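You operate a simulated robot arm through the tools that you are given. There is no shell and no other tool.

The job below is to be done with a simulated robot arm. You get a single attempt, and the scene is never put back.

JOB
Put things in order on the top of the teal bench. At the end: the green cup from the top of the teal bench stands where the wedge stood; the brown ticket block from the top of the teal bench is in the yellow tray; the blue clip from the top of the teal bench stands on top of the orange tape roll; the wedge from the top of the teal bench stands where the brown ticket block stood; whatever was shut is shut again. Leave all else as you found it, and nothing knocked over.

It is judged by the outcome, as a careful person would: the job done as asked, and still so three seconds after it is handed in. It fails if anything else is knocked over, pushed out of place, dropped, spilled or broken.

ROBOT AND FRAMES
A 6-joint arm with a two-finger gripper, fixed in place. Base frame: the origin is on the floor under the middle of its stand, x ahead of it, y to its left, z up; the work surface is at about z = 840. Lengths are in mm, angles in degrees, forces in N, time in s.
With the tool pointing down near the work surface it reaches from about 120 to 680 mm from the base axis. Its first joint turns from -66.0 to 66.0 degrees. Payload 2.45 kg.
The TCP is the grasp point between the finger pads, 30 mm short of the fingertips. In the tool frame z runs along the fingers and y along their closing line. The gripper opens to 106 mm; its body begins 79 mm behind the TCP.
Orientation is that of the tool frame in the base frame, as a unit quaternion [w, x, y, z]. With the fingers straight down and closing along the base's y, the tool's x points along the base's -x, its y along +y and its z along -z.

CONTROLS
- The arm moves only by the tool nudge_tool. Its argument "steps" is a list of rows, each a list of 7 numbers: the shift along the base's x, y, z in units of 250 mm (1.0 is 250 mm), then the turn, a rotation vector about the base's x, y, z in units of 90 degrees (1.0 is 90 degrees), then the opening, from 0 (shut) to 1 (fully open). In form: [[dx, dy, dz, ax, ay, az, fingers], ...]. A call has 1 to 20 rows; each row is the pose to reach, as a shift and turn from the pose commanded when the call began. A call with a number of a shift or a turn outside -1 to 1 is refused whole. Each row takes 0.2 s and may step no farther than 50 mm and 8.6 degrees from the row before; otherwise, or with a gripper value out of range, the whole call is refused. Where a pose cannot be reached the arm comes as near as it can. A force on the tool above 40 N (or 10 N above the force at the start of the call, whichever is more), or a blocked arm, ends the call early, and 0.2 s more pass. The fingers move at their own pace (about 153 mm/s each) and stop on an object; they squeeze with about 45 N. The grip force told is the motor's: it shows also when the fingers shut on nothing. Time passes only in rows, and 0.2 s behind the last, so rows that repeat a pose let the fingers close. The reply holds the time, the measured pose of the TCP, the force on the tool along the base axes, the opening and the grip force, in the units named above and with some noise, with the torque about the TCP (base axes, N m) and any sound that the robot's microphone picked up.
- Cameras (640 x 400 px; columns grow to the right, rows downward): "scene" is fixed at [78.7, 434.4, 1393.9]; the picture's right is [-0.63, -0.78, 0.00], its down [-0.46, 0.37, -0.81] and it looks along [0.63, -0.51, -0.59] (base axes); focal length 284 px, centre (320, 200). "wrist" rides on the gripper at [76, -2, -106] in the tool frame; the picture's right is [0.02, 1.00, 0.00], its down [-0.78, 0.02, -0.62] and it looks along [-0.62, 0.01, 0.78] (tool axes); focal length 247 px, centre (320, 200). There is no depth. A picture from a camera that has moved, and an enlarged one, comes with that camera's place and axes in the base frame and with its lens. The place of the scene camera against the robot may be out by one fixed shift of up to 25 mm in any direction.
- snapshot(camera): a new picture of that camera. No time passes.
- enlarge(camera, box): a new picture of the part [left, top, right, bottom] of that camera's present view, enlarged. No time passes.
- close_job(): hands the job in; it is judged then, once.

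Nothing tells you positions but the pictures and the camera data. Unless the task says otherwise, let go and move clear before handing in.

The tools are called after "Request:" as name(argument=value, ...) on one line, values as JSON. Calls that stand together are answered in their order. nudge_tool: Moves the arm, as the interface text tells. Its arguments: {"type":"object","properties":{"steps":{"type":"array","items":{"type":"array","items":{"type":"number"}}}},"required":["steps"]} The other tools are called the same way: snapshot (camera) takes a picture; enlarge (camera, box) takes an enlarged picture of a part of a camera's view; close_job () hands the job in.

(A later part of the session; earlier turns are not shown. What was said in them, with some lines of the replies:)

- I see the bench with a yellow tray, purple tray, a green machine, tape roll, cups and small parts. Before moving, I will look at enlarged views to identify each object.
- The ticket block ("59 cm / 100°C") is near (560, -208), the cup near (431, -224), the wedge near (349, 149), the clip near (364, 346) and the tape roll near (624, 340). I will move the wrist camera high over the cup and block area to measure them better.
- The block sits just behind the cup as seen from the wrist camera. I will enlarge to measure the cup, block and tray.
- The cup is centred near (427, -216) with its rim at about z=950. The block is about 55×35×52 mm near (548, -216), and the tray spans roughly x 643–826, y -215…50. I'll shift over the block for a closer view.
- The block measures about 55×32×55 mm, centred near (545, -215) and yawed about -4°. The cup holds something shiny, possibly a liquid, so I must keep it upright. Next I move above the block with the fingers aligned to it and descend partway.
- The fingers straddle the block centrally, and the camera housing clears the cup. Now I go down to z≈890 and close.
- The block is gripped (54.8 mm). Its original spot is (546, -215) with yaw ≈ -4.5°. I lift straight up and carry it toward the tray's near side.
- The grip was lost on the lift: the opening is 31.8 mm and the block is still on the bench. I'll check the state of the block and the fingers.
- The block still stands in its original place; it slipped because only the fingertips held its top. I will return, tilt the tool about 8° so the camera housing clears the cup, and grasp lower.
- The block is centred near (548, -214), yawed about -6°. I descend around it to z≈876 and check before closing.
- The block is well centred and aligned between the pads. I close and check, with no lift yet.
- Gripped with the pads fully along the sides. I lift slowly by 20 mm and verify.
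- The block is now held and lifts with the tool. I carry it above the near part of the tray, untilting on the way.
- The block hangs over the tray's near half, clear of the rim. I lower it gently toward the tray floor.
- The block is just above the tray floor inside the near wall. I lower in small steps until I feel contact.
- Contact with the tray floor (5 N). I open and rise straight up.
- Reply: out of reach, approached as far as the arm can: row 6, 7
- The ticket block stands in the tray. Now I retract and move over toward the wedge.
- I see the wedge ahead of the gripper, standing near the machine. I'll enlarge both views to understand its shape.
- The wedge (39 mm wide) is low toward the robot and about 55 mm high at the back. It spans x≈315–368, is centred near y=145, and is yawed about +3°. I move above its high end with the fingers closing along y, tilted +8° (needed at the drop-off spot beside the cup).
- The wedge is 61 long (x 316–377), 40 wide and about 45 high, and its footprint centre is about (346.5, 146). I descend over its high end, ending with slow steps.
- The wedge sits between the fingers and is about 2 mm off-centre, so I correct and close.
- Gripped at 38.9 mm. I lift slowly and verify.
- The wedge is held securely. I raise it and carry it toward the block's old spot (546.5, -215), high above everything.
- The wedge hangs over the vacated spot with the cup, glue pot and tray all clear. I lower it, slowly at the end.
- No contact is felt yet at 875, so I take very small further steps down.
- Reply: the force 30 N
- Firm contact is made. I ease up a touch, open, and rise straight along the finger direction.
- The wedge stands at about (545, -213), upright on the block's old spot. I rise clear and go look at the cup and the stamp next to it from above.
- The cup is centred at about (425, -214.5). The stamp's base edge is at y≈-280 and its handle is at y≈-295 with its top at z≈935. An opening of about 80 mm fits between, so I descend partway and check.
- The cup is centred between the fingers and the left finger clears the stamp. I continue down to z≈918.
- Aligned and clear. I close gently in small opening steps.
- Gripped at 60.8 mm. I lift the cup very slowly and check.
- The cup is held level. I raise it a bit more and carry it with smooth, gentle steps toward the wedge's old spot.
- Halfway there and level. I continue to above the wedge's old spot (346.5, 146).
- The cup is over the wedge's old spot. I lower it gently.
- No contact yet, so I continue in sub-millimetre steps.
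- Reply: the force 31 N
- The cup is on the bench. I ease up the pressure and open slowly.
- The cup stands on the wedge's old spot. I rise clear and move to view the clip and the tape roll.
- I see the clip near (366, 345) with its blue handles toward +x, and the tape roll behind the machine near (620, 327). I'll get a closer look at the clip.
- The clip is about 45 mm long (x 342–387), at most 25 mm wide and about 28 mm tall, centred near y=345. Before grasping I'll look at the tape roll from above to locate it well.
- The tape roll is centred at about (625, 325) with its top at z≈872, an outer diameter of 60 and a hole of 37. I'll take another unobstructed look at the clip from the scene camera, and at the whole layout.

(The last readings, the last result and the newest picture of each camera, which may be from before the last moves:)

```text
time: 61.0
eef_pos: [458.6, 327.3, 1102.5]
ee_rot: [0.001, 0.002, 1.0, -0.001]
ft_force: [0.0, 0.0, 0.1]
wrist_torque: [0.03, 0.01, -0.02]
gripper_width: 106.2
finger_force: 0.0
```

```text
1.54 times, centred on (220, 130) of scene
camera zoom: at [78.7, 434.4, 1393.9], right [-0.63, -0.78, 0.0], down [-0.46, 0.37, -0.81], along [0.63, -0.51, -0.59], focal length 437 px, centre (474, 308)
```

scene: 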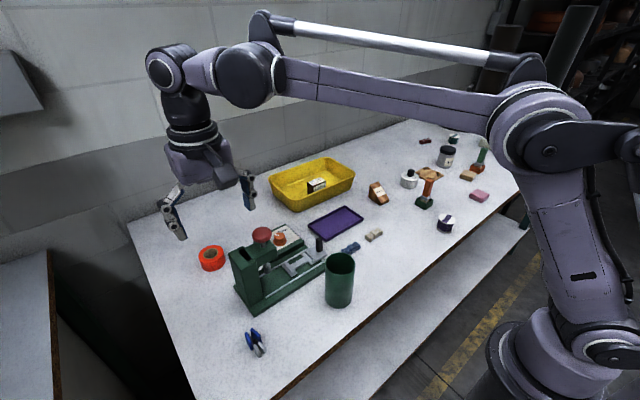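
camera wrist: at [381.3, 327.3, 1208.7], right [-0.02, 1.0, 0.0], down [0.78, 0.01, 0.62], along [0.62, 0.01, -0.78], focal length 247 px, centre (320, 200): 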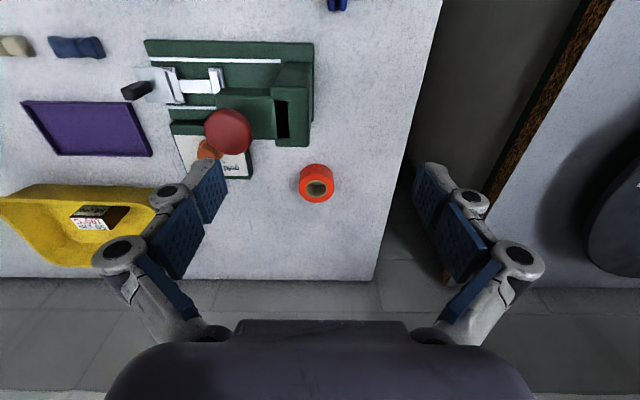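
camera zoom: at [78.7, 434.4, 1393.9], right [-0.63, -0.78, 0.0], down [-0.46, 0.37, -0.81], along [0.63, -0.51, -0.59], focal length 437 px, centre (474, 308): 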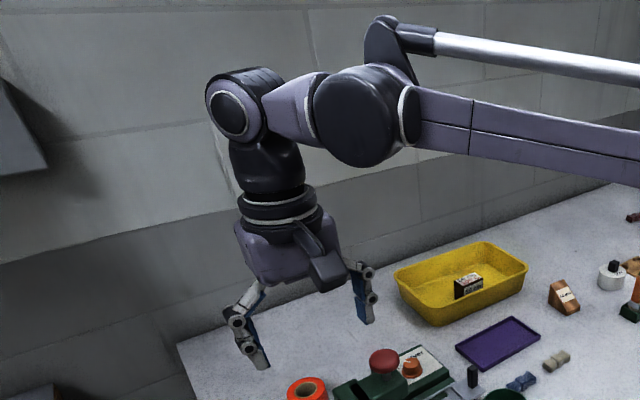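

The clip is two blue plates and two silver plates, all resting on the bench. I move above it with the tool tilted 15° (fingers pointing outward), which I need for reaching the roll later.

Request:
nudge_tool(steps=[[-0.12, 0.02, 0, 0, -0.04, 0.006, 0.8], [-0.26, 0.05, 0, 0.001, -0.09, 0.012, 0.8], [-0.366, 0.072, -0.05, 0.002, -0.13, 0.018, 0.7], [-0.366, 0.072, -0.22, 0.003, -0.167, 0.022, 0.7], [-0.366, 0.072, -0.4, 0.003, -0.167, 0.022, 0.7], [-0.366, 0.072, -0.58, 0.003, -0.167, 0.022, 0.7], [-0.366, 0.072, -0.7, 0.003, -0.167, 0.022, 0.7], [-0.366, 0.072, -0.7, 0.003, -0.167, 0.022, 0.7]])

Request:
snapshot(camera="wrist")

Request:
enlarge(camera="wrist", box=[260, 100, 380, 200])

Request:
snapshot(camera="scene")

```text
time: 62.8
eef_pos: [368.9, 349.5, 921.2]
ee_rot: [0.131, -0.014, 0.991, 0.002]
ft_force: [-0.1, 0.9, -0.3]
wrist_torque: [-0.01, 0.0, 0.02]
gripper_width: 74.1
finger_force: 0.1
```

```text
taken
camera wrist: at [267.9, 345.9, 1005.4], right [-0.05, 1.0, 0.0], down [0.59, 0.03, 0.8], along [0.8, 0.04, -0.59], focal length 247 px, centre (320, 200)
```

wrist: 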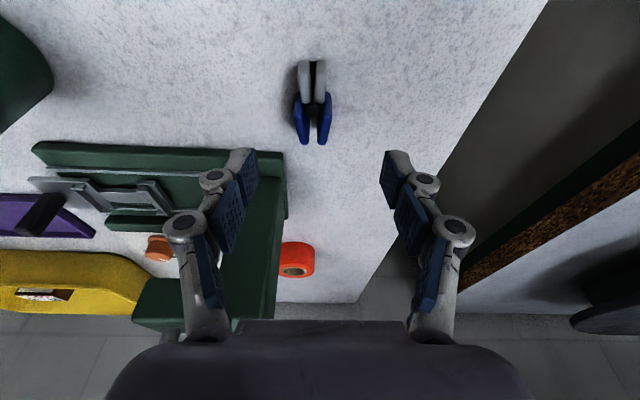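

```text
4.00 times, centred on (320, 150) of wrist
camera zoom: at [267.9, 345.9, 1005.4], right [-0.05, 1.0, 0.0], down [0.59, 0.03, 0.8], along [0.8, 0.04, -0.59], focal length 988 px, centre (320, 400)
```

zoom: 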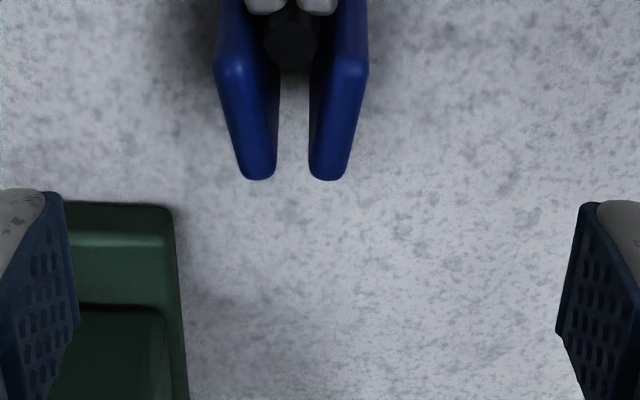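

```text
taken
```

scene: 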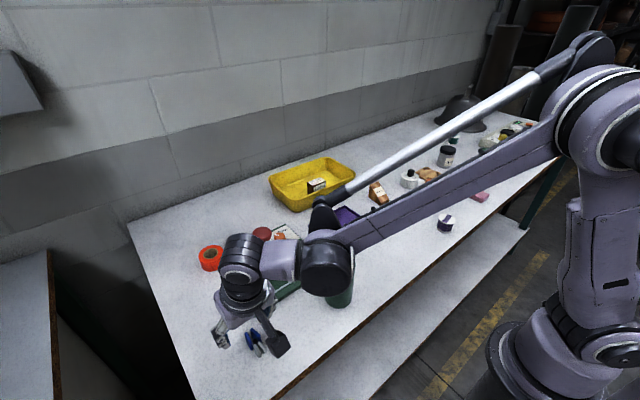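

The clip is about 5 mm to the -y side of the finger centre plane. I'll take a settled reading before correcting.

Request:
nudge_tool(steps=[[0, 0, 0, 0, 0, 0, 0.7], [0, 0, 0, 0, 0, 0, 0.7]])

Request:
nudge_tool(steps=[[0, 0, 0, 0, 0, 0, 0.7]])

Request:
snapshot(camera="wrist")

```text
time: 63.4
eef_pos: [369.5, 349.9, 922.1]
ee_rot: [0.13, -0.015, 0.991, 0.003]
ft_force: [0.6, -0.1, 0.0]
wrist_torque: [0.0, 0.0, -0.04]
gripper_width: 74.4
finger_force: 0.0
```

```text
time: 63.8
eef_pos: [369.1, 349.9, 922.5]
ee_rot: [0.131, -0.015, 0.991, 0.003]
ft_force: [0.4, 0.2, -0.3]
wrist_torque: [-0.01, 0.0, -0.02]
gripper_width: 74.4
finger_force: 0.1
```

```text
taken
camera wrist: at [267.9, 345.9, 1005.9], right [-0.05, 1.0, 0.0], down [0.59, 0.03, 0.8], along [0.8, 0.04, -0.59], focal length 247 px, centre (320, 200)
```

wrist: 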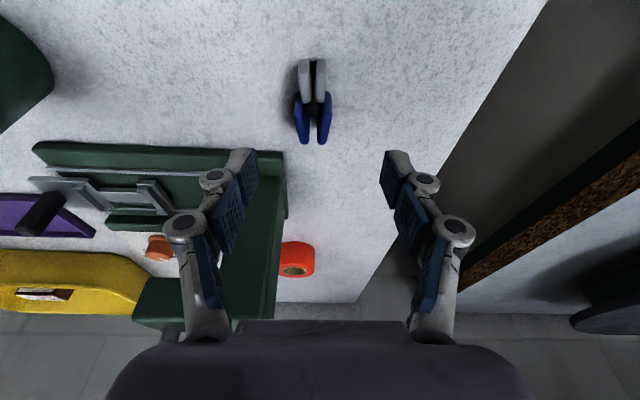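

The reading is steady at (369, 350, 922). I shift about 5 mm in -y and descend to z≈890.

Request:
nudge_tool(steps=[[-0.008, -0.021, 0, 0, 0, 0, 0.6], [-0.008, -0.021, -0.05, 0, 0, 0, 0.6], [-0.008, -0.021, -0.1, 0, 0, 0, 0.6], [-0.008, -0.021, -0.13, 0, 0, 0, 0.6], [-0.008, -0.021, -0.13, 0, 0, 0, 0.6]])

Request:
snapshot(camera="wrist")

Request:
enlarge(camera="wrist", box=[240, 90, 400, 200])

Request:
enlarge(camera="scene", box=[200, 280, 310, 380])

```text
time: 65.0
eef_pos: [365.6, 343.8, 892.3]
ee_rot: [0.131, -0.015, 0.991, 0.003]
ft_force: [0.2, -0.3, 0.3]
wrist_torque: [0.0, 0.01, 0.01]
gripper_width: 63.9
finger_force: 0.0
```

```text
taken
camera wrist: at [265.0, 338.7, 975.5], right [-0.05, 1.0, 0.0], down [0.59, 0.03, 0.8], along [0.8, 0.04, -0.59], focal length 247 px, centre (320, 200)
```

wrist: 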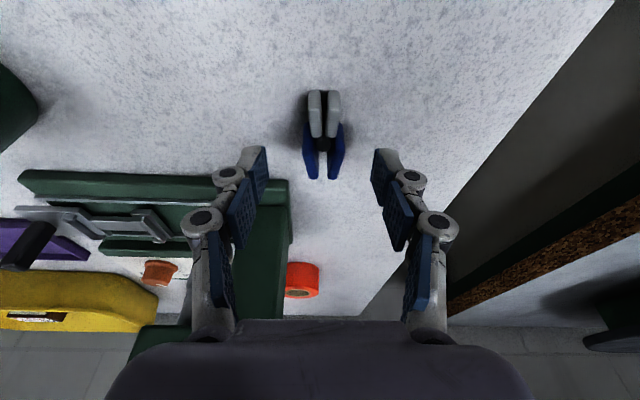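

```text
3.64 times, centred on (320, 145) of wrist
camera zoom: at [265.0, 338.7, 975.5], right [-0.05, 1.0, 0.0], down [0.59, 0.03, 0.8], along [0.8, 0.04, -0.59], focal length 898 px, centre (320, 400)
```

zoom: 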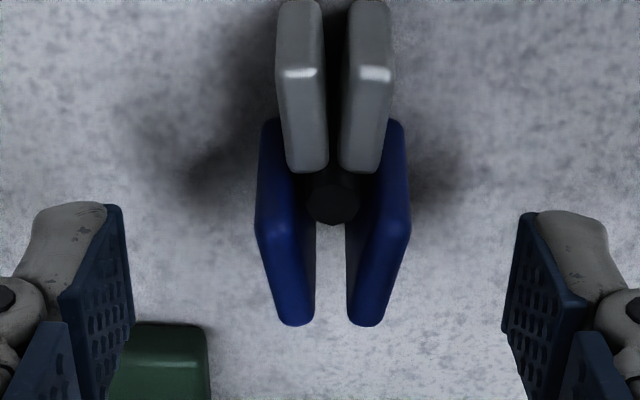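

```text
4.00 times, centred on (255, 330) of scene
camera zoom: at [78.7, 434.4, 1393.9], right [-0.63, -0.78, 0.0], down [-0.46, 0.37, -0.81], along [0.63, -0.51, -0.59], focal length 1136 px, centre (580, -320)
```

zoom: 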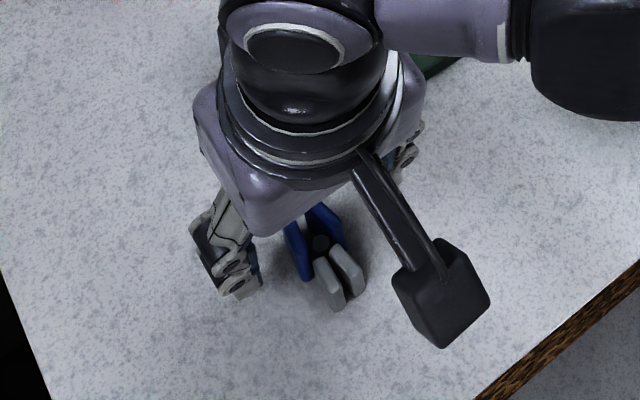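

The clip is centred within about 1.5 mm. I descend to z≈874 slowly, watching the force.

Request:
nudge_tool(steps=[[0.004, 0.005, -0.03, 0, 0, 0, 0.6], [0.004, 0.005, -0.055, 0, 0, 0, 0.5], [0.004, 0.005, -0.068, 0, 0, 0, 0.45], [0.004, 0.005, -0.073, 0, 0, 0, 0.45], [0.004, 0.005, -0.073, 0, 0, 0, 0.45]])

Request:
snapshot(camera="wrist")

Request:
enlarge(camera="wrist", box=[250, 110, 390, 220])

```text
time: 66.2
eef_pos: [367.6, 343.5, 874.0]
ee_rot: [0.131, -0.015, 0.991, 0.003]
ft_force: [-0.7, -0.8, -0.8]
wrist_torque: [-0.02, 0.01, 0.02]
gripper_width: 47.7
finger_force: 0.0
```

```text
taken
camera wrist: at [265.7, 340.4, 957.4], right [-0.05, 1.0, 0.0], down [0.59, 0.03, 0.8], along [0.8, 0.04, -0.59], focal length 247 px, centre (320, 200)
```

wrist: 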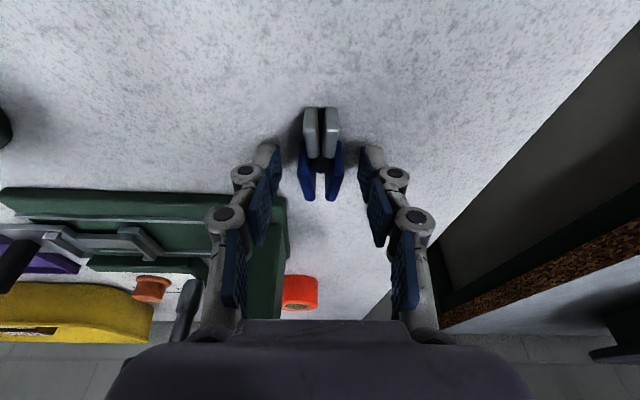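

```text
3.64 times, centred on (320, 165) of wrist
camera zoom: at [265.7, 340.4, 957.4], right [-0.05, 1.0, 0.0], down [0.59, 0.03, 0.8], along [0.8, 0.04, -0.59], focal length 898 px, centre (320, 327)
```

zoom: 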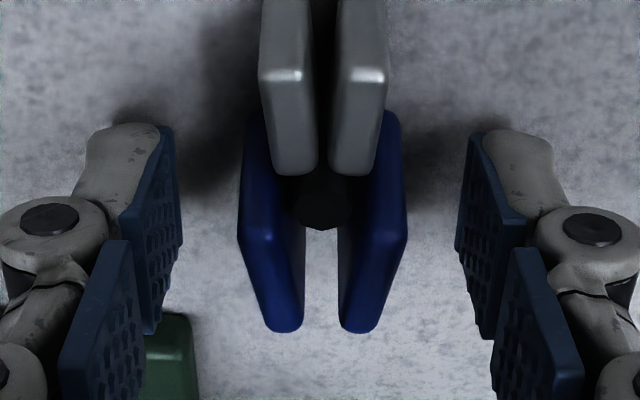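

The blue handles lie squarely between the distal pads. I close gently in steps.

Request:
nudge_tool(steps=[[0, 0, 0, 0, 0, 0, 0.36], [0, 0, 0, 0, 0, 0, 0.3], [0, 0, 0, 0, 0, 0, 0.26], [0, 0, 0, 0, 0, 0, 0.23], [0, 0, 0, 0, 0, 0, 0.18], [0, 0, 0, 0, 0, 0, 0.1], [0, 0, 0, 0, 0, 0, 0.1]])

Request:
enlarge(camera="wrist", box=[250, 110, 390, 220])

Request:
enlarge(camera="scene", box=[200, 280, 310, 380])

```text
time: 67.8
eef_pos: [368.9, 344.7, 874.2]
ee_rot: [0.132, -0.015, 0.991, 0.003]
ft_force: [-0.6, 0.6, 0.1]
wrist_torque: [0.02, 0.03, -0.02]
gripper_width: 22.5
finger_force: 45.4
```

```text
3.64 times, centred on (320, 165) of wrist
camera zoom: at [265.8, 340.4, 957.5], right [-0.05, 1.0, 0.0], down [0.59, 0.03, 0.8], along [0.8, 0.04, -0.59], focal length 898 px, centre (320, 327)
```

zoom: 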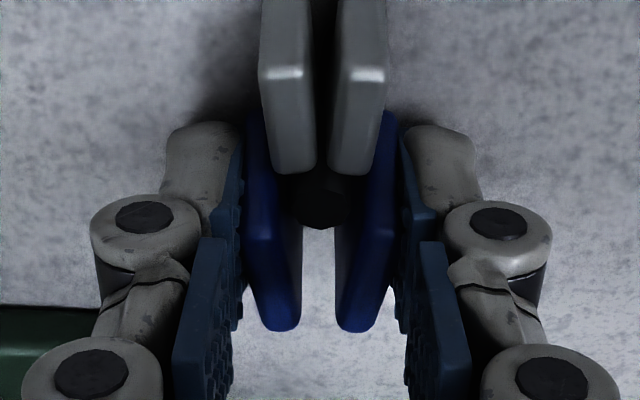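

```text
4.00 times, centred on (255, 330) of scene
camera zoom: at [78.7, 434.4, 1393.9], right [-0.63, -0.78, 0.0], down [-0.46, 0.37, -0.81], along [0.63, -0.51, -0.59], focal length 1136 px, centre (580, -320)
```

zoom: 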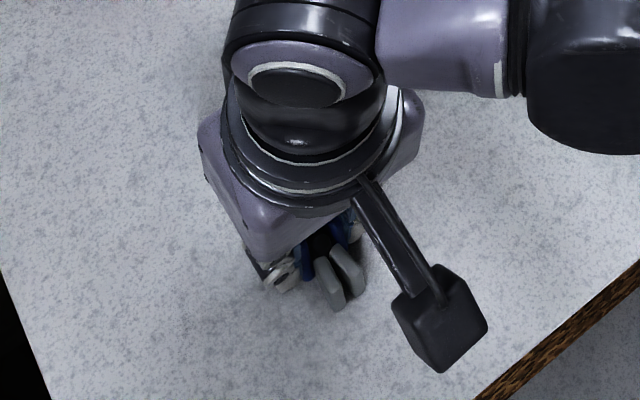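

Gripped at 22.5 mm on the handles. I lift slowly by about 15 mm and check.

Request:
nudge_tool(steps=[[0, 0, 0.008, 0, 0, 0, 0.1], [0, 0, 0.016, 0, 0, 0, 0.1], [0, 0, 0.026, 0, 0, 0, 0.1], [0, 0, 0.04, 0, 0, 0, 0.1], [0, 0, 0.055, 0, 0, 0, 0.1], [0, 0, 0.07, 0, 0, 0, 0.1], [0, 0, 0.07, 0, 0, 0, 0.1]])

Request:
enlarge(camera="wrist", box=[250, 110, 390, 220])

Request:
enlarge(camera="scene", box=[200, 280, 310, 380])

```text
time: 69.4
eef_pos: [367.8, 345.2, 892.3]
ee_rot: [0.132, -0.015, 0.991, 0.003]
ft_force: [0.4, -0.2, 0.2]
wrist_torque: [0.01, 0.01, -0.02]
gripper_width: 22.4
finger_force: 45.0
```

```text
3.64 times, centred on (320, 165) of wrist
camera zoom: at [266.0, 340.5, 974.8], right [-0.05, 1.0, 0.0], down [0.59, 0.03, 0.8], along [0.8, 0.04, -0.59], focal length 898 px, centre (320, 327)
```

zoom: 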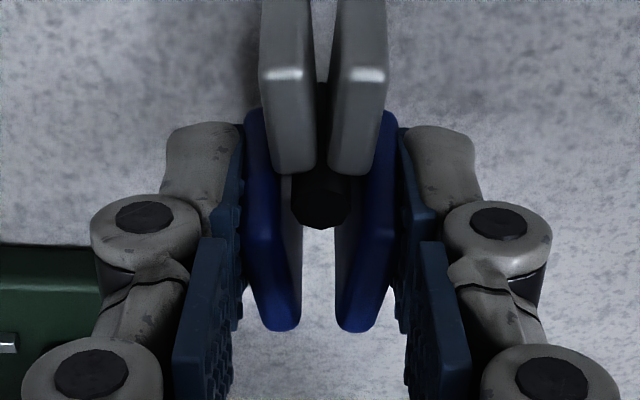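

```text
4.00 times, centred on (255, 330) of scene
camera zoom: at [78.7, 434.4, 1393.9], right [-0.63, -0.78, 0.0], down [-0.46, 0.37, -0.81], along [0.63, -0.51, -0.59], focal length 1136 px, centre (580, -320)
```

zoom: 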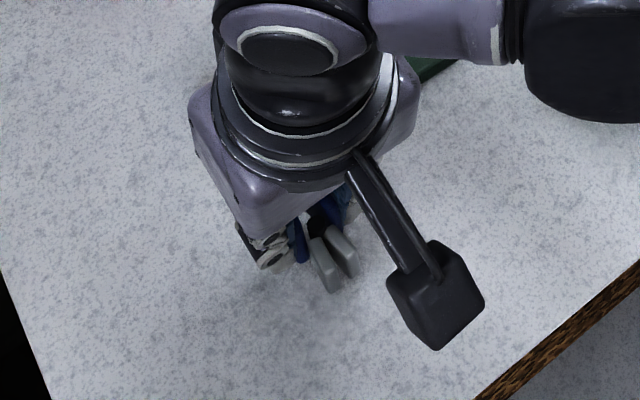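

The clip is held firmly and its bottom is about 34 mm below the TCP. I raise it and carry it past the machine column at height, yawing so that the camera side stays clear of the machine.

Request:
nudge_tool(steps=[[0, 0, 0.08, 0, 0, 0, 0.1], [0, 0, 0.22, 0, 0, 0, 0.1], [0, 0, 0.4, 0, 0, 0, 0.1], [0.05, 0, 0.56, 0, 0, 0, 0.1], [0.2, 0, 0.64, 0, 0, 0, 0.1], [0.36, 0, 0.64, 0, 0, -0.05, 0.1], [0.53, 0, 0.64, 0, 0, -0.1, 0.1], [0.7, 0, 0.64, 0, 0, -0.15, 0.1], [0.7, 0, 0.64, 0, 0, -0.15, 0.1]])

Request:
snapshot(camera="wrist")

Request:
snapshot(camera="scene")

```text
time: 71.4
eef_pos: [543.5, 347.6, 1050.0]
ee_rot: [0.131, 0.102, 0.986, -0.012]
ft_force: [0.0, -0.1, 0.7]
wrist_torque: [0.03, 0.02, 0.04]
gripper_width: 22.8
finger_force: 44.9
```

```text
taken
camera wrist: at [442.7, 366.3, 1132.5], right [0.18, 0.98, 0.0], down [0.58, -0.11, 0.8], along [0.79, -0.15, -0.59], focal length 247 px, centre (320, 200)
```

wrist: 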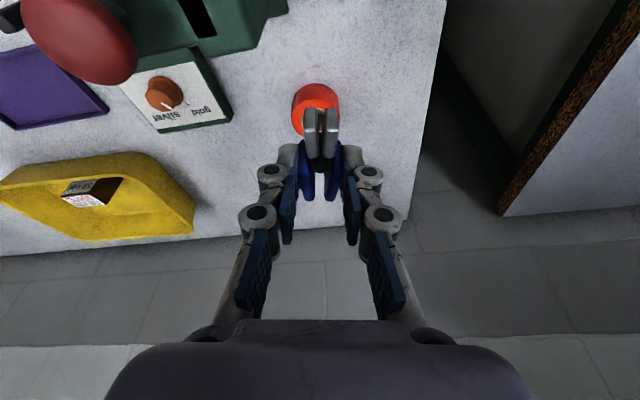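

```text
taken
```

scene: 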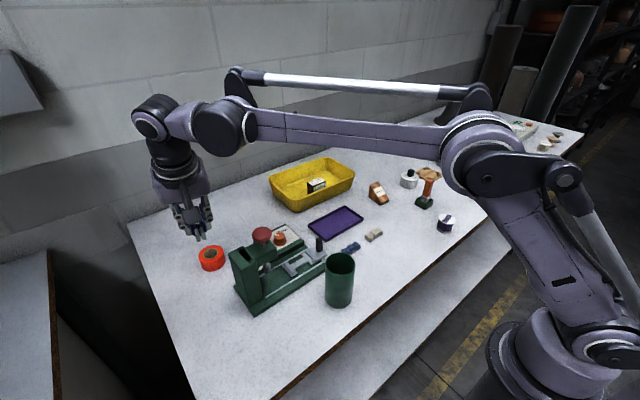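

The clip is past the column at height. I move out and down to hover about 40 mm above the roll.

Request:
nudge_tool(steps=[[0.07, -0.02, -0.06, 0, 0, -0.02, 0.1], [0.15, -0.042, -0.14, 0, 0, -0.04, 0.1], [0.23, -0.065, -0.23, 0, 0, -0.06, 0.1], [0.3, -0.085, -0.32, 0, 0, -0.08, 0.1], [0.338, -0.096, -0.38, 0, 0, -0.09, 0.1], [0.338, -0.096, -0.4, 0, 0, -0.09, 0.1], [0.338, -0.096, -0.4, 0, 0, -0.09, 0.1]])

Request:
snapshot(camera="wrist")

Request:
enlarge(camera="wrist", box=[240, 80, 400, 210])

Request:
enlarge(camera="scene", box=[130, 100, 330, 300])

```text
time: 73.0
eef_pos: [626.7, 320.3, 953.2]
ee_rot: [0.13, 0.172, 0.976, -0.022]
ft_force: [0.2, -0.4, -0.9]
wrist_torque: [0.01, -0.02, -0.05]
gripper_width: 22.7
finger_force: 44.8
```

```text
taken
camera wrist: at [530.9, 353.8, 1035.1], right [0.32, 0.95, 0.0], down [0.56, -0.19, 0.8], along [0.76, -0.26, -0.59], focal length 247 px, centre (320, 200)
```

wrist: 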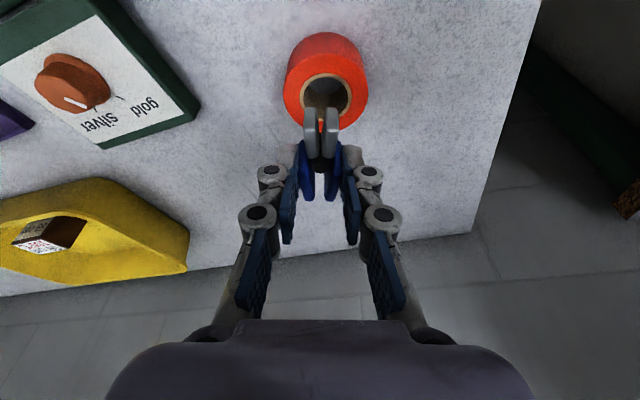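

```text
3.08 times, centred on (320, 145) of wrist
camera zoom: at [530.9, 353.8, 1035.1], right [0.32, 0.95, 0.0], down [0.56, -0.19, 0.8], along [0.76, -0.26, -0.59], focal length 760 px, centre (320, 369)
```

zoom: 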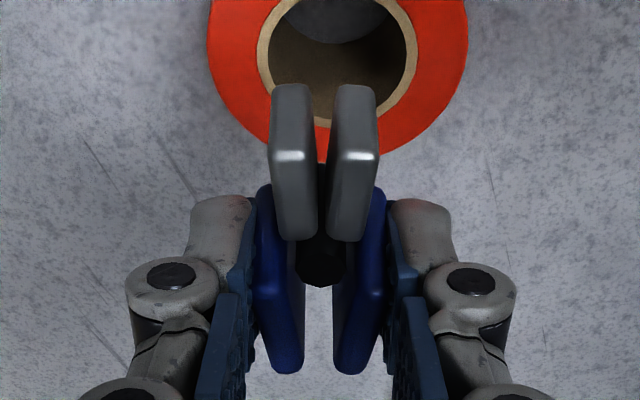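

```text
2.00 times, centred on (230, 200) of scene
camera zoom: at [78.7, 434.4, 1393.9], right [-0.63, -0.78, 0.0], down [-0.46, 0.37, -0.81], along [0.63, -0.51, -0.59], focal length 568 px, centre (500, 200)
```

zoom: 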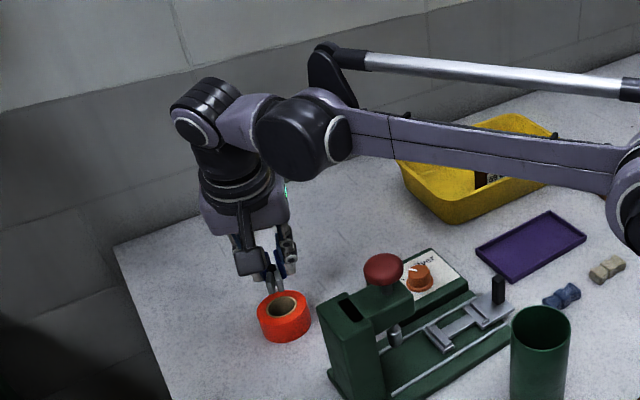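

By camera, the roll centre is (624.7, 325.2) and the clip centre is now about (623.3, 322.1). I shift (+1.4, +3) mm and descend to about 5 mm above the roll.

Request:
nudge_tool(steps=[[0.0055, 0.0125, -0.03, 0, 0, 0, 0.1], [0.0055, 0.0125, -0.07, 0, 0, 0, 0.1], [0.0055, 0.0125, -0.11, 0, 0, 0, 0.1], [0.0055, 0.0125, -0.14, 0, 0, 0, 0.1], [0.0055, 0.0125, -0.16, 0, 0, 0, 0.1], [0.0055, 0.0125, -0.165, 0, 0, 0, 0.1], [0.0055, 0.0125, -0.165, 0, 0, 0, 0.1]])

Request:
snapshot(camera="wrist")

Request:
enlarge(camera="wrist", box=[240, 80, 400, 210])

Request:
enlarge(camera="scene", box=[170, 190, 270, 290])

Request:
enlarge(camera="scene", box=[130, 100, 330, 300])

```text
time: 74.6
eef_pos: [628.5, 324.1, 911.6]
ee_rot: [0.129, 0.17, 0.977, -0.022]
ft_force: [0.1, 0.5, -0.9]
wrist_torque: [0.03, -0.01, -0.05]
gripper_width: 22.7
finger_force: 44.8
```

```text
taken
camera wrist: at [532.3, 357.3, 993.9], right [0.32, 0.95, 0.0], down [0.56, -0.19, 0.8], along [0.76, -0.26, -0.59], focal length 247 px, centre (320, 200)
```

wrist: 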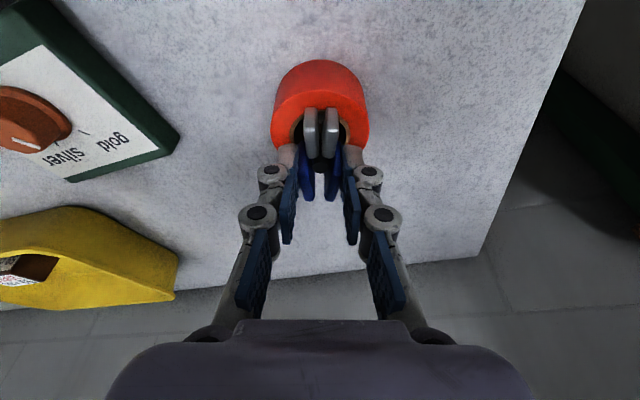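

```text
3.08 times, centred on (320, 145) of wrist
camera zoom: at [532.3, 357.3, 993.9], right [0.32, 0.95, 0.0], down [0.56, -0.19, 0.8], along [0.76, -0.26, -0.59], focal length 760 px, centre (320, 369)
```

zoom: 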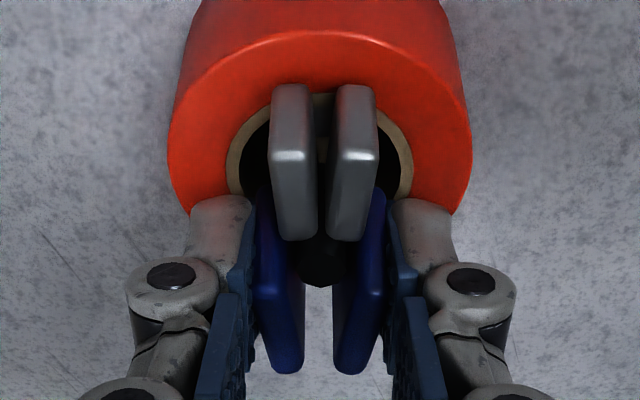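

```text
4.00 times, centred on (220, 240) of scene
camera zoom: at [78.7, 434.4, 1393.9], right [-0.63, -0.78, 0.0], down [-0.46, 0.37, -0.81], along [0.63, -0.51, -0.59], focal length 1136 px, centre (720, 40)
```

zoom: 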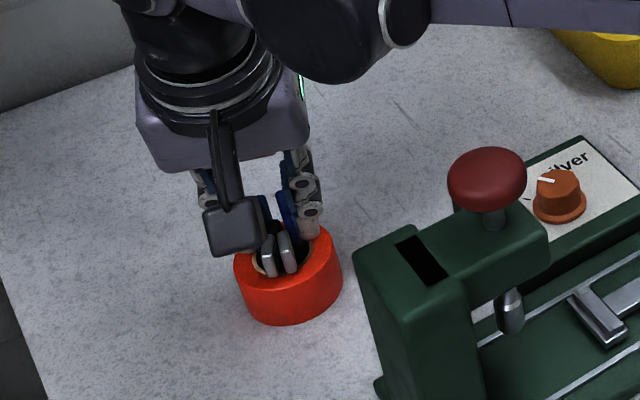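

```text
2.00 times, centred on (230, 200) of scene
camera zoom: at [78.7, 434.4, 1393.9], right [-0.63, -0.78, 0.0], down [-0.46, 0.37, -0.81], along [0.63, -0.51, -0.59], focal length 568 px, centre (500, 200)
```

zoom: 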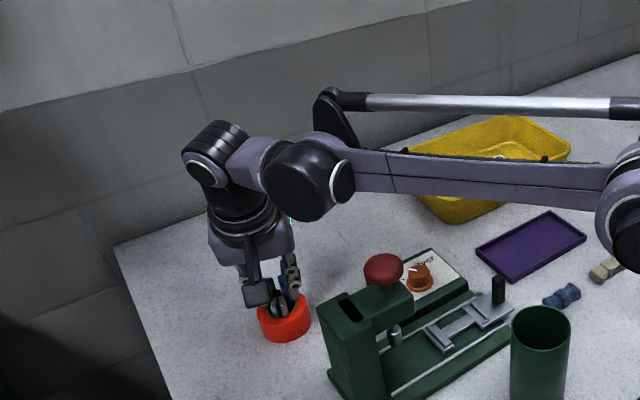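

The clip is centred on the roll within about 1 mm, with its bottom about 5 mm above. I lower in small steps to contact.

Request:
nudge_tool(steps=[[0, 0, -0.006, 0, 0, 0, 0.1], [0, 0, -0.012, 0, 0, 0, 0.1], [0, 0, -0.012, 0, 0, 0, 0.1]])

Request:
nudge_tool(steps=[[0, 0, -0.003, 0, 0, 0, 0.1], [0, 0, -0.003, 0, 0, 0, 0.1]])

```text
time: 75.4
eef_pos: [628.7, 323.2, 908.6]
ee_rot: [0.13, 0.171, 0.976, -0.022]
ft_force: [0.7, -1.1, 5.0]
wrist_torque: [0.0, -0.05, -0.01]
gripper_width: 22.6
finger_force: 45.2
```

```text
time: 76.0
eef_pos: [628.7, 324.4, 907.7]
ee_rot: [0.13, 0.17, 0.977, -0.021]
ft_force: [-0.8, 0.5, 18.7]
wrist_torque: [0.05, 0.13, 0.02]
gripper_width: 22.6
finger_force: 44.8
```

Contact with the roll is made (19 N). I ease off slightly and look before releasing.

Request:
nudge_tool(steps=[[0, 0, 0.002, 0, 0, 0, 0.1], [0, 0, 0.002, 0, 0, 0, 0.1]])

Request:
enlarge(camera="wrist", box=[250, 80, 390, 200])

Request:
enlarge(camera="scene", box=[195, 225, 235, 275])

```text
time: 76.6
eef_pos: [628.6, 323.9, 907.8]
ee_rot: [0.131, 0.17, 0.976, -0.022]
ft_force: [0.1, 0.4, 21.0]
wrist_torque: [0.1, 0.09, -0.02]
gripper_width: 22.4
finger_force: 45.6
```

```text
3.33 times, centred on (320, 140) of wrist
camera zoom: at [532.2, 357.6, 990.9], right [0.32, 0.95, 0.0], down [0.56, -0.19, 0.8], along [0.76, -0.26, -0.59], focal length 823 px, centre (320, 400)
```

zoom: 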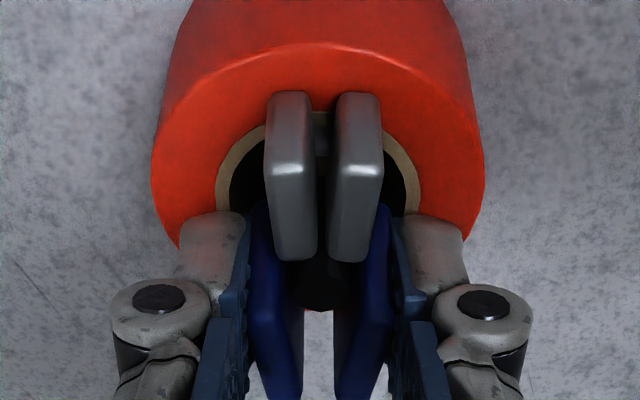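

```text
8.00 times, centred on (215, 250) of scene
camera zoom: at [78.2, 434.2, 1393.9], right [-0.63, -0.78, 0.0], down [-0.46, 0.37, -0.81], along [0.63, -0.51, -0.59], focal length 2272 px, centre (1160, -200)
```

zoom: 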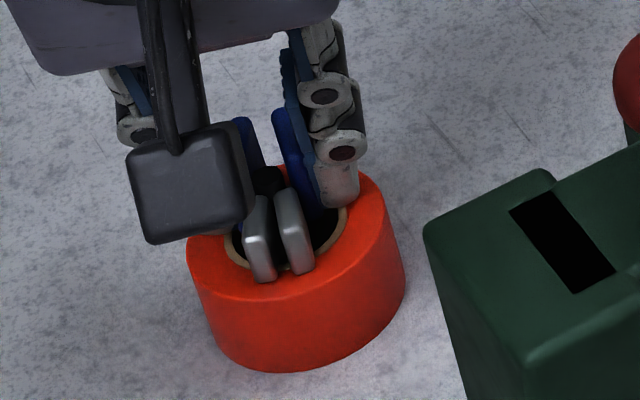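

The silver tips rest on the near rim and the blue ends are over the far rim. I ease up a bit more and open slowly.

Request:
nudge_tool(steps=[[0, 0, 0.003, 0, 0, 0, 0.15], [0, 0, 0.003, 0, 0, 0, 0.21], [0, 0, 0.003, 0, 0, 0, 0.24], [0, 0, 0.003, 0, 0, 0, 0.28], [0, 0, 0.003, 0, 0, 0, 0.34], [0, 0, 0.003, 0, 0, 0, 0.42], [0, 0, 0.003, 0, 0, 0, 0.5], [0, 0, 0.003, 0, 0, 0, 0.5]])

Request:
enlarge(camera="wrist", box=[250, 80, 390, 200])

Request:
enlarge(camera="scene", box=[195, 225, 235, 275])

```text
time: 78.4
eef_pos: [629.8, 323.9, 907.9]
ee_rot: [0.129, 0.17, 0.977, -0.022]
ft_force: [-0.2, -0.8, -0.1]
wrist_torque: [-0.01, 0.02, 0.02]
gripper_width: 52.9
finger_force: 0.2
```

```text
3.33 times, centred on (320, 140) of wrist
camera zoom: at [532.7, 357.8, 991.0], right [0.32, 0.95, 0.0], down [0.56, -0.19, 0.8], along [0.76, -0.26, -0.59], focal length 823 px, centre (320, 400)
```

zoom: 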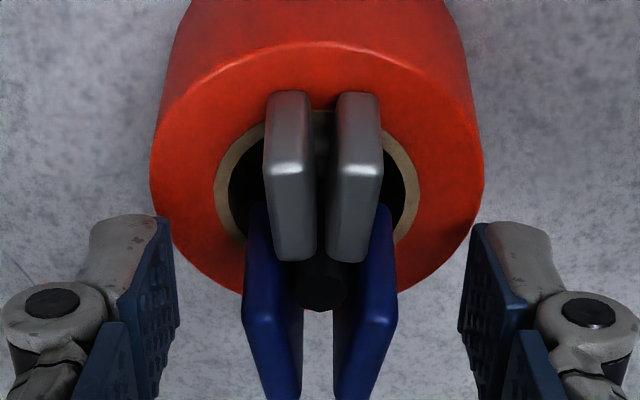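

```text
8.00 times, centred on (215, 250) of scene
camera zoom: at [78.7, 434.4, 1393.9], right [-0.63, -0.78, 0.0], down [-0.46, 0.37, -0.81], along [0.63, -0.51, -0.59], focal length 2272 px, centre (1160, -200)
```

zoom: 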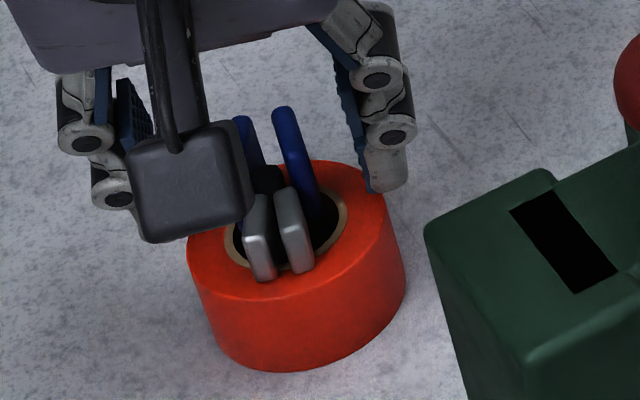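

The clip stands on top of the roll, released. I rise straight up, then retract inward at height.

Request:
nudge_tool(steps=[[0, 0, 0.03, 0, 0, 0, 0.5], [0, 0, 0.09, 0, 0, 0, 0.55], [0, 0, 0.18, 0, 0, 0, 0.6], [-0.05, 0.01, 0.28, 0, 0, 0, 0.6], [-0.13, 0.02, 0.4, 0, 0, 0, 0.6], [-0.23, 0.03, 0.52, 0, 0, 0, 0.6], [-0.36, 0.03, 0.62, 0, 0, 0, 0.6], [-0.36, 0.03, 0.62, 0, 0, 0, 0.6]])

Request:
snapshot(camera="wrist")

Request:
snapshot(camera="scene")

Request:
enlarge(camera="scene", box=[185, 220, 245, 280])

```text
time: 80.2
eef_pos: [538.4, 332.1, 1064.9]
ee_rot: [0.129, 0.17, 0.977, -0.022]
ft_force: [0.1, -0.4, 0.0]
wrist_torque: [0.01, 0.01, -0.02]
gripper_width: 63.6
finger_force: 0.0
```

```text
taken
camera wrist: at [441.8, 366.0, 1147.2], right [0.32, 0.95, 0.0], down [0.56, -0.19, 0.8], along [0.76, -0.26, -0.59], focal length 247 px, centre (320, 200)
```

wrist: 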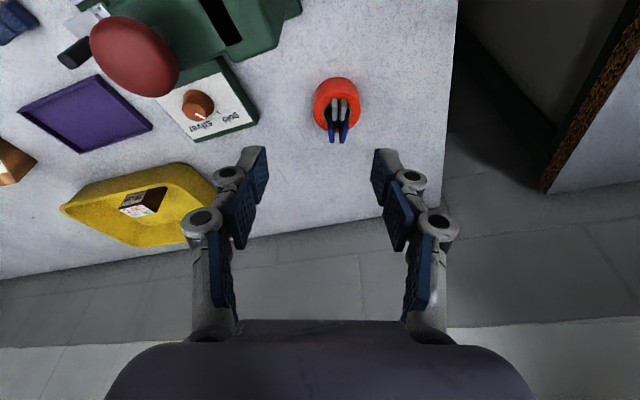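

```text
taken
```

scene: 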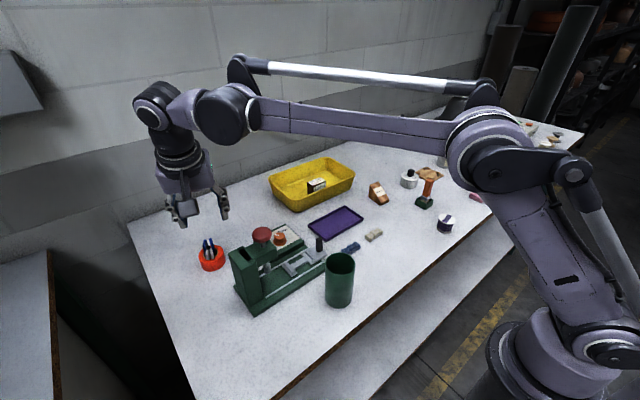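

```text
6.67 times, centred on (215, 250) of scene
camera zoom: at [78.6, 434.4, 1393.9], right [-0.63, -0.78, 0.0], down [-0.46, 0.37, -0.81], along [0.63, -0.51, -0.59], focal length 1894 px, centre (1020, -133)
```

zoom: 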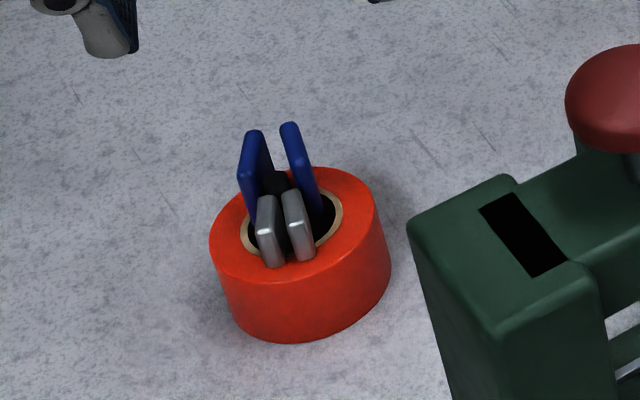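

The clip stands level on the roll. I move the arm back to a high neutral pose, then check everything.

Request:
nudge_tool(steps=[[0, 0, 0.15, 0, 0.03, 0.03, 0.7], [-0.05, 0, 0.32, 0, 0.06, 0.06, 0.8], [-0.2, -0.06, 0.38, 0, 0.09, 0.1, 0.9], [-0.35, -0.16, 0.38, 0, 0.12, 0.14, 1], [-0.5, -0.26, 0.38, 0, 0.14, 0.18, 1], [-0.62, -0.4, 0.38, 0, 0.16, 0.21, 1], [-0.72, -0.55, 0.38, 0, 0.16, 0.21, 1]])

Request:
nudge_tool(steps=[[-0.02, -0.18, 0, 0, 0, 0, 1], [-0.04, -0.36, 0, 0, 0, 0, 1], [-0.06, -0.54, 0, 0, 0, 0, 1], [-0.08, -0.68, 0, 0, 0, 0, 1], [-0.08, -0.68, 0, 0, 0, 0, 1]])

Request:
snapshot(camera="wrist")

Request:
snapshot(camera="scene")

```text
time: 81.8
eef_pos: [358.5, 193.3, 1159.4]
ee_rot: [0.009, 0.004, 1.0, -0.021]
ft_force: [-0.4, 0.2, -0.3]
wrist_torque: [0.05, -0.01, 0.0]
gripper_width: 106.0
finger_force: 0.1
```

```text
time: 83.0
eef_pos: [338.8, 23.4, 1158.0]
ee_rot: [0.009, 0.005, 1.0, -0.021]
ft_force: [0.7, 0.0, -0.5]
wrist_torque: [-0.01, 0.02, -0.01]
gripper_width: 105.8
finger_force: 0.1
```

```text
taken
camera wrist: at [260.3, 28.3, 1263.1], right [-0.01, 1.0, -0.04], down [0.77, 0.04, 0.63], along [0.63, -0.03, -0.77], focal length 247 px, centre (320, 200)
```

wrist: 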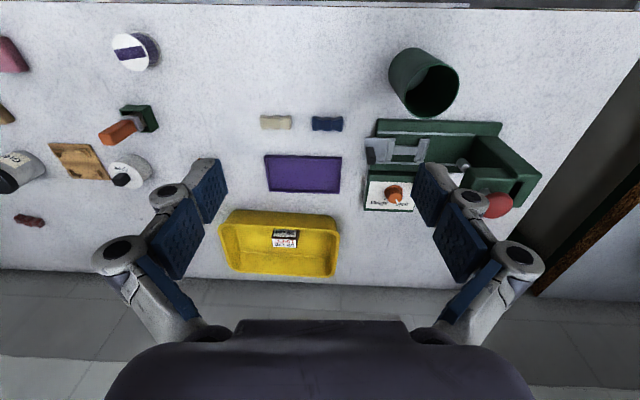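

```text
taken
```

scene: 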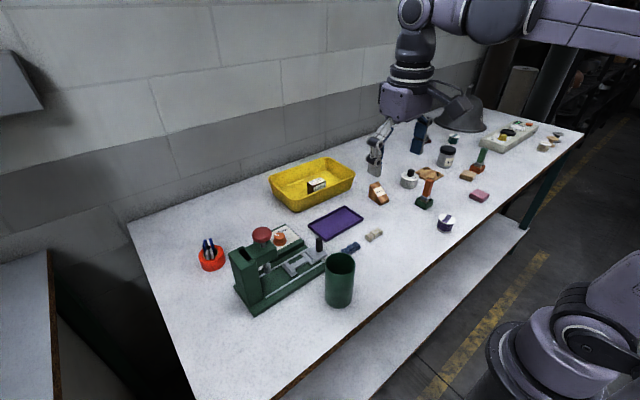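

Everything appears in place. I do a final close check of the moved items and their neighbours.

Request:
enlarge(camera="scene", box=[180, 210, 380, 330])

Request:
enlarge(camera="scene", box=[260, 140, 460, 250])

Request:
enlarge(camera="scene", box=[190, 225, 240, 280])

```text
3.20 times, centred on (280, 270) of scene
camera zoom: at [78.7, 434.4, 1393.9], right [-0.63, -0.78, 0.0], down [-0.46, 0.37, -0.81], along [0.63, -0.51, -0.59], focal length 909 px, centre (448, -24)
```

zoom: 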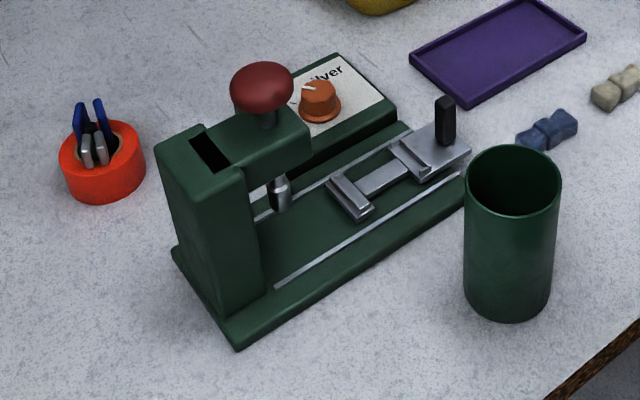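

```text
3.20 times, centred on (360, 195) of scene
camera zoom: at [78.7, 434.4, 1393.9], right [-0.63, -0.78, 0.0], down [-0.46, 0.37, -0.81], along [0.63, -0.51, -0.59], focal length 909 px, centre (192, 216)
```

zoom: 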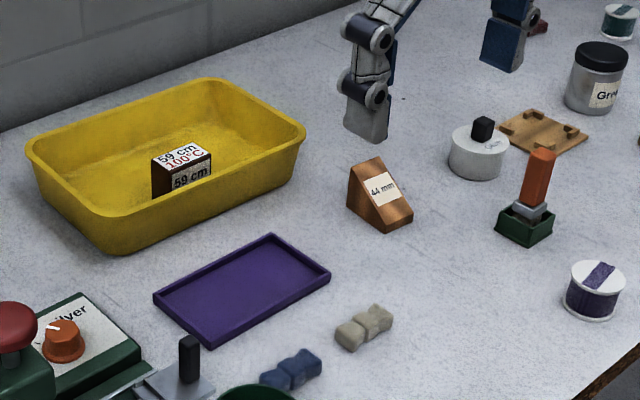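

```text
7.27 times, centred on (215, 252) of scene
camera zoom: at [78.7, 434.4, 1393.9], right [-0.63, -0.78, 0.0], down [-0.46, 0.37, -0.81], along [0.63, -0.51, -0.59], focal length 2066 px, centre (1084, -182)
```

zoom: 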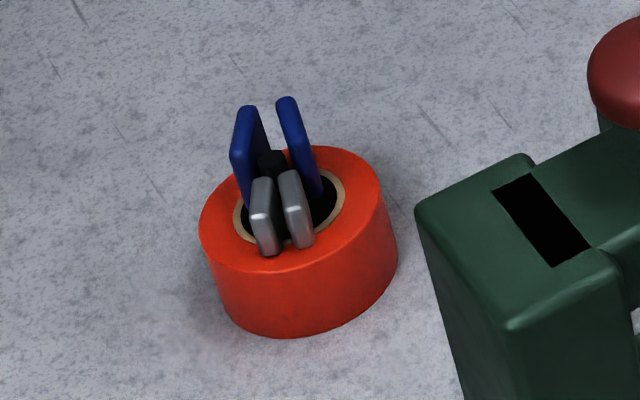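

The cup stands on the wedge's old spot, the ticket block is in the yellow tray and the wedge is on the block's old spot. The clip rests on the tape roll, nothing else has moved, nothing shut was opened, and the arm is clear. I'm handing in the job.

Request:
close_job()

```text
The job is handed in.
```

I finished the job and handed it in. In the last pictures I took, everything was where you asked.

- **Green cup:** it stands upright where the wedge stood. There was something shiny inside, possibly liquid, so I kept the cup level and moved it slowly. I didn't check inside again after setting it down.
- **Brown ticket block:** it stands in the yellow tray, near the front wall. My first grip on it slipped as I lifted. It stayed standing in nearly the same place, and the second grip held.
- **Wedge:** it stands where the ticket block stood, to within a few millimetres.
- **Blue clip:** it stands level across the top of the orange tape roll, with its ends resting on the rim on either side of the hole.

I didn't open anything that was shut, so nothing needed closing. I saw nothing else moved or knocked over, and the arm is back at a clear height with the gripper open.
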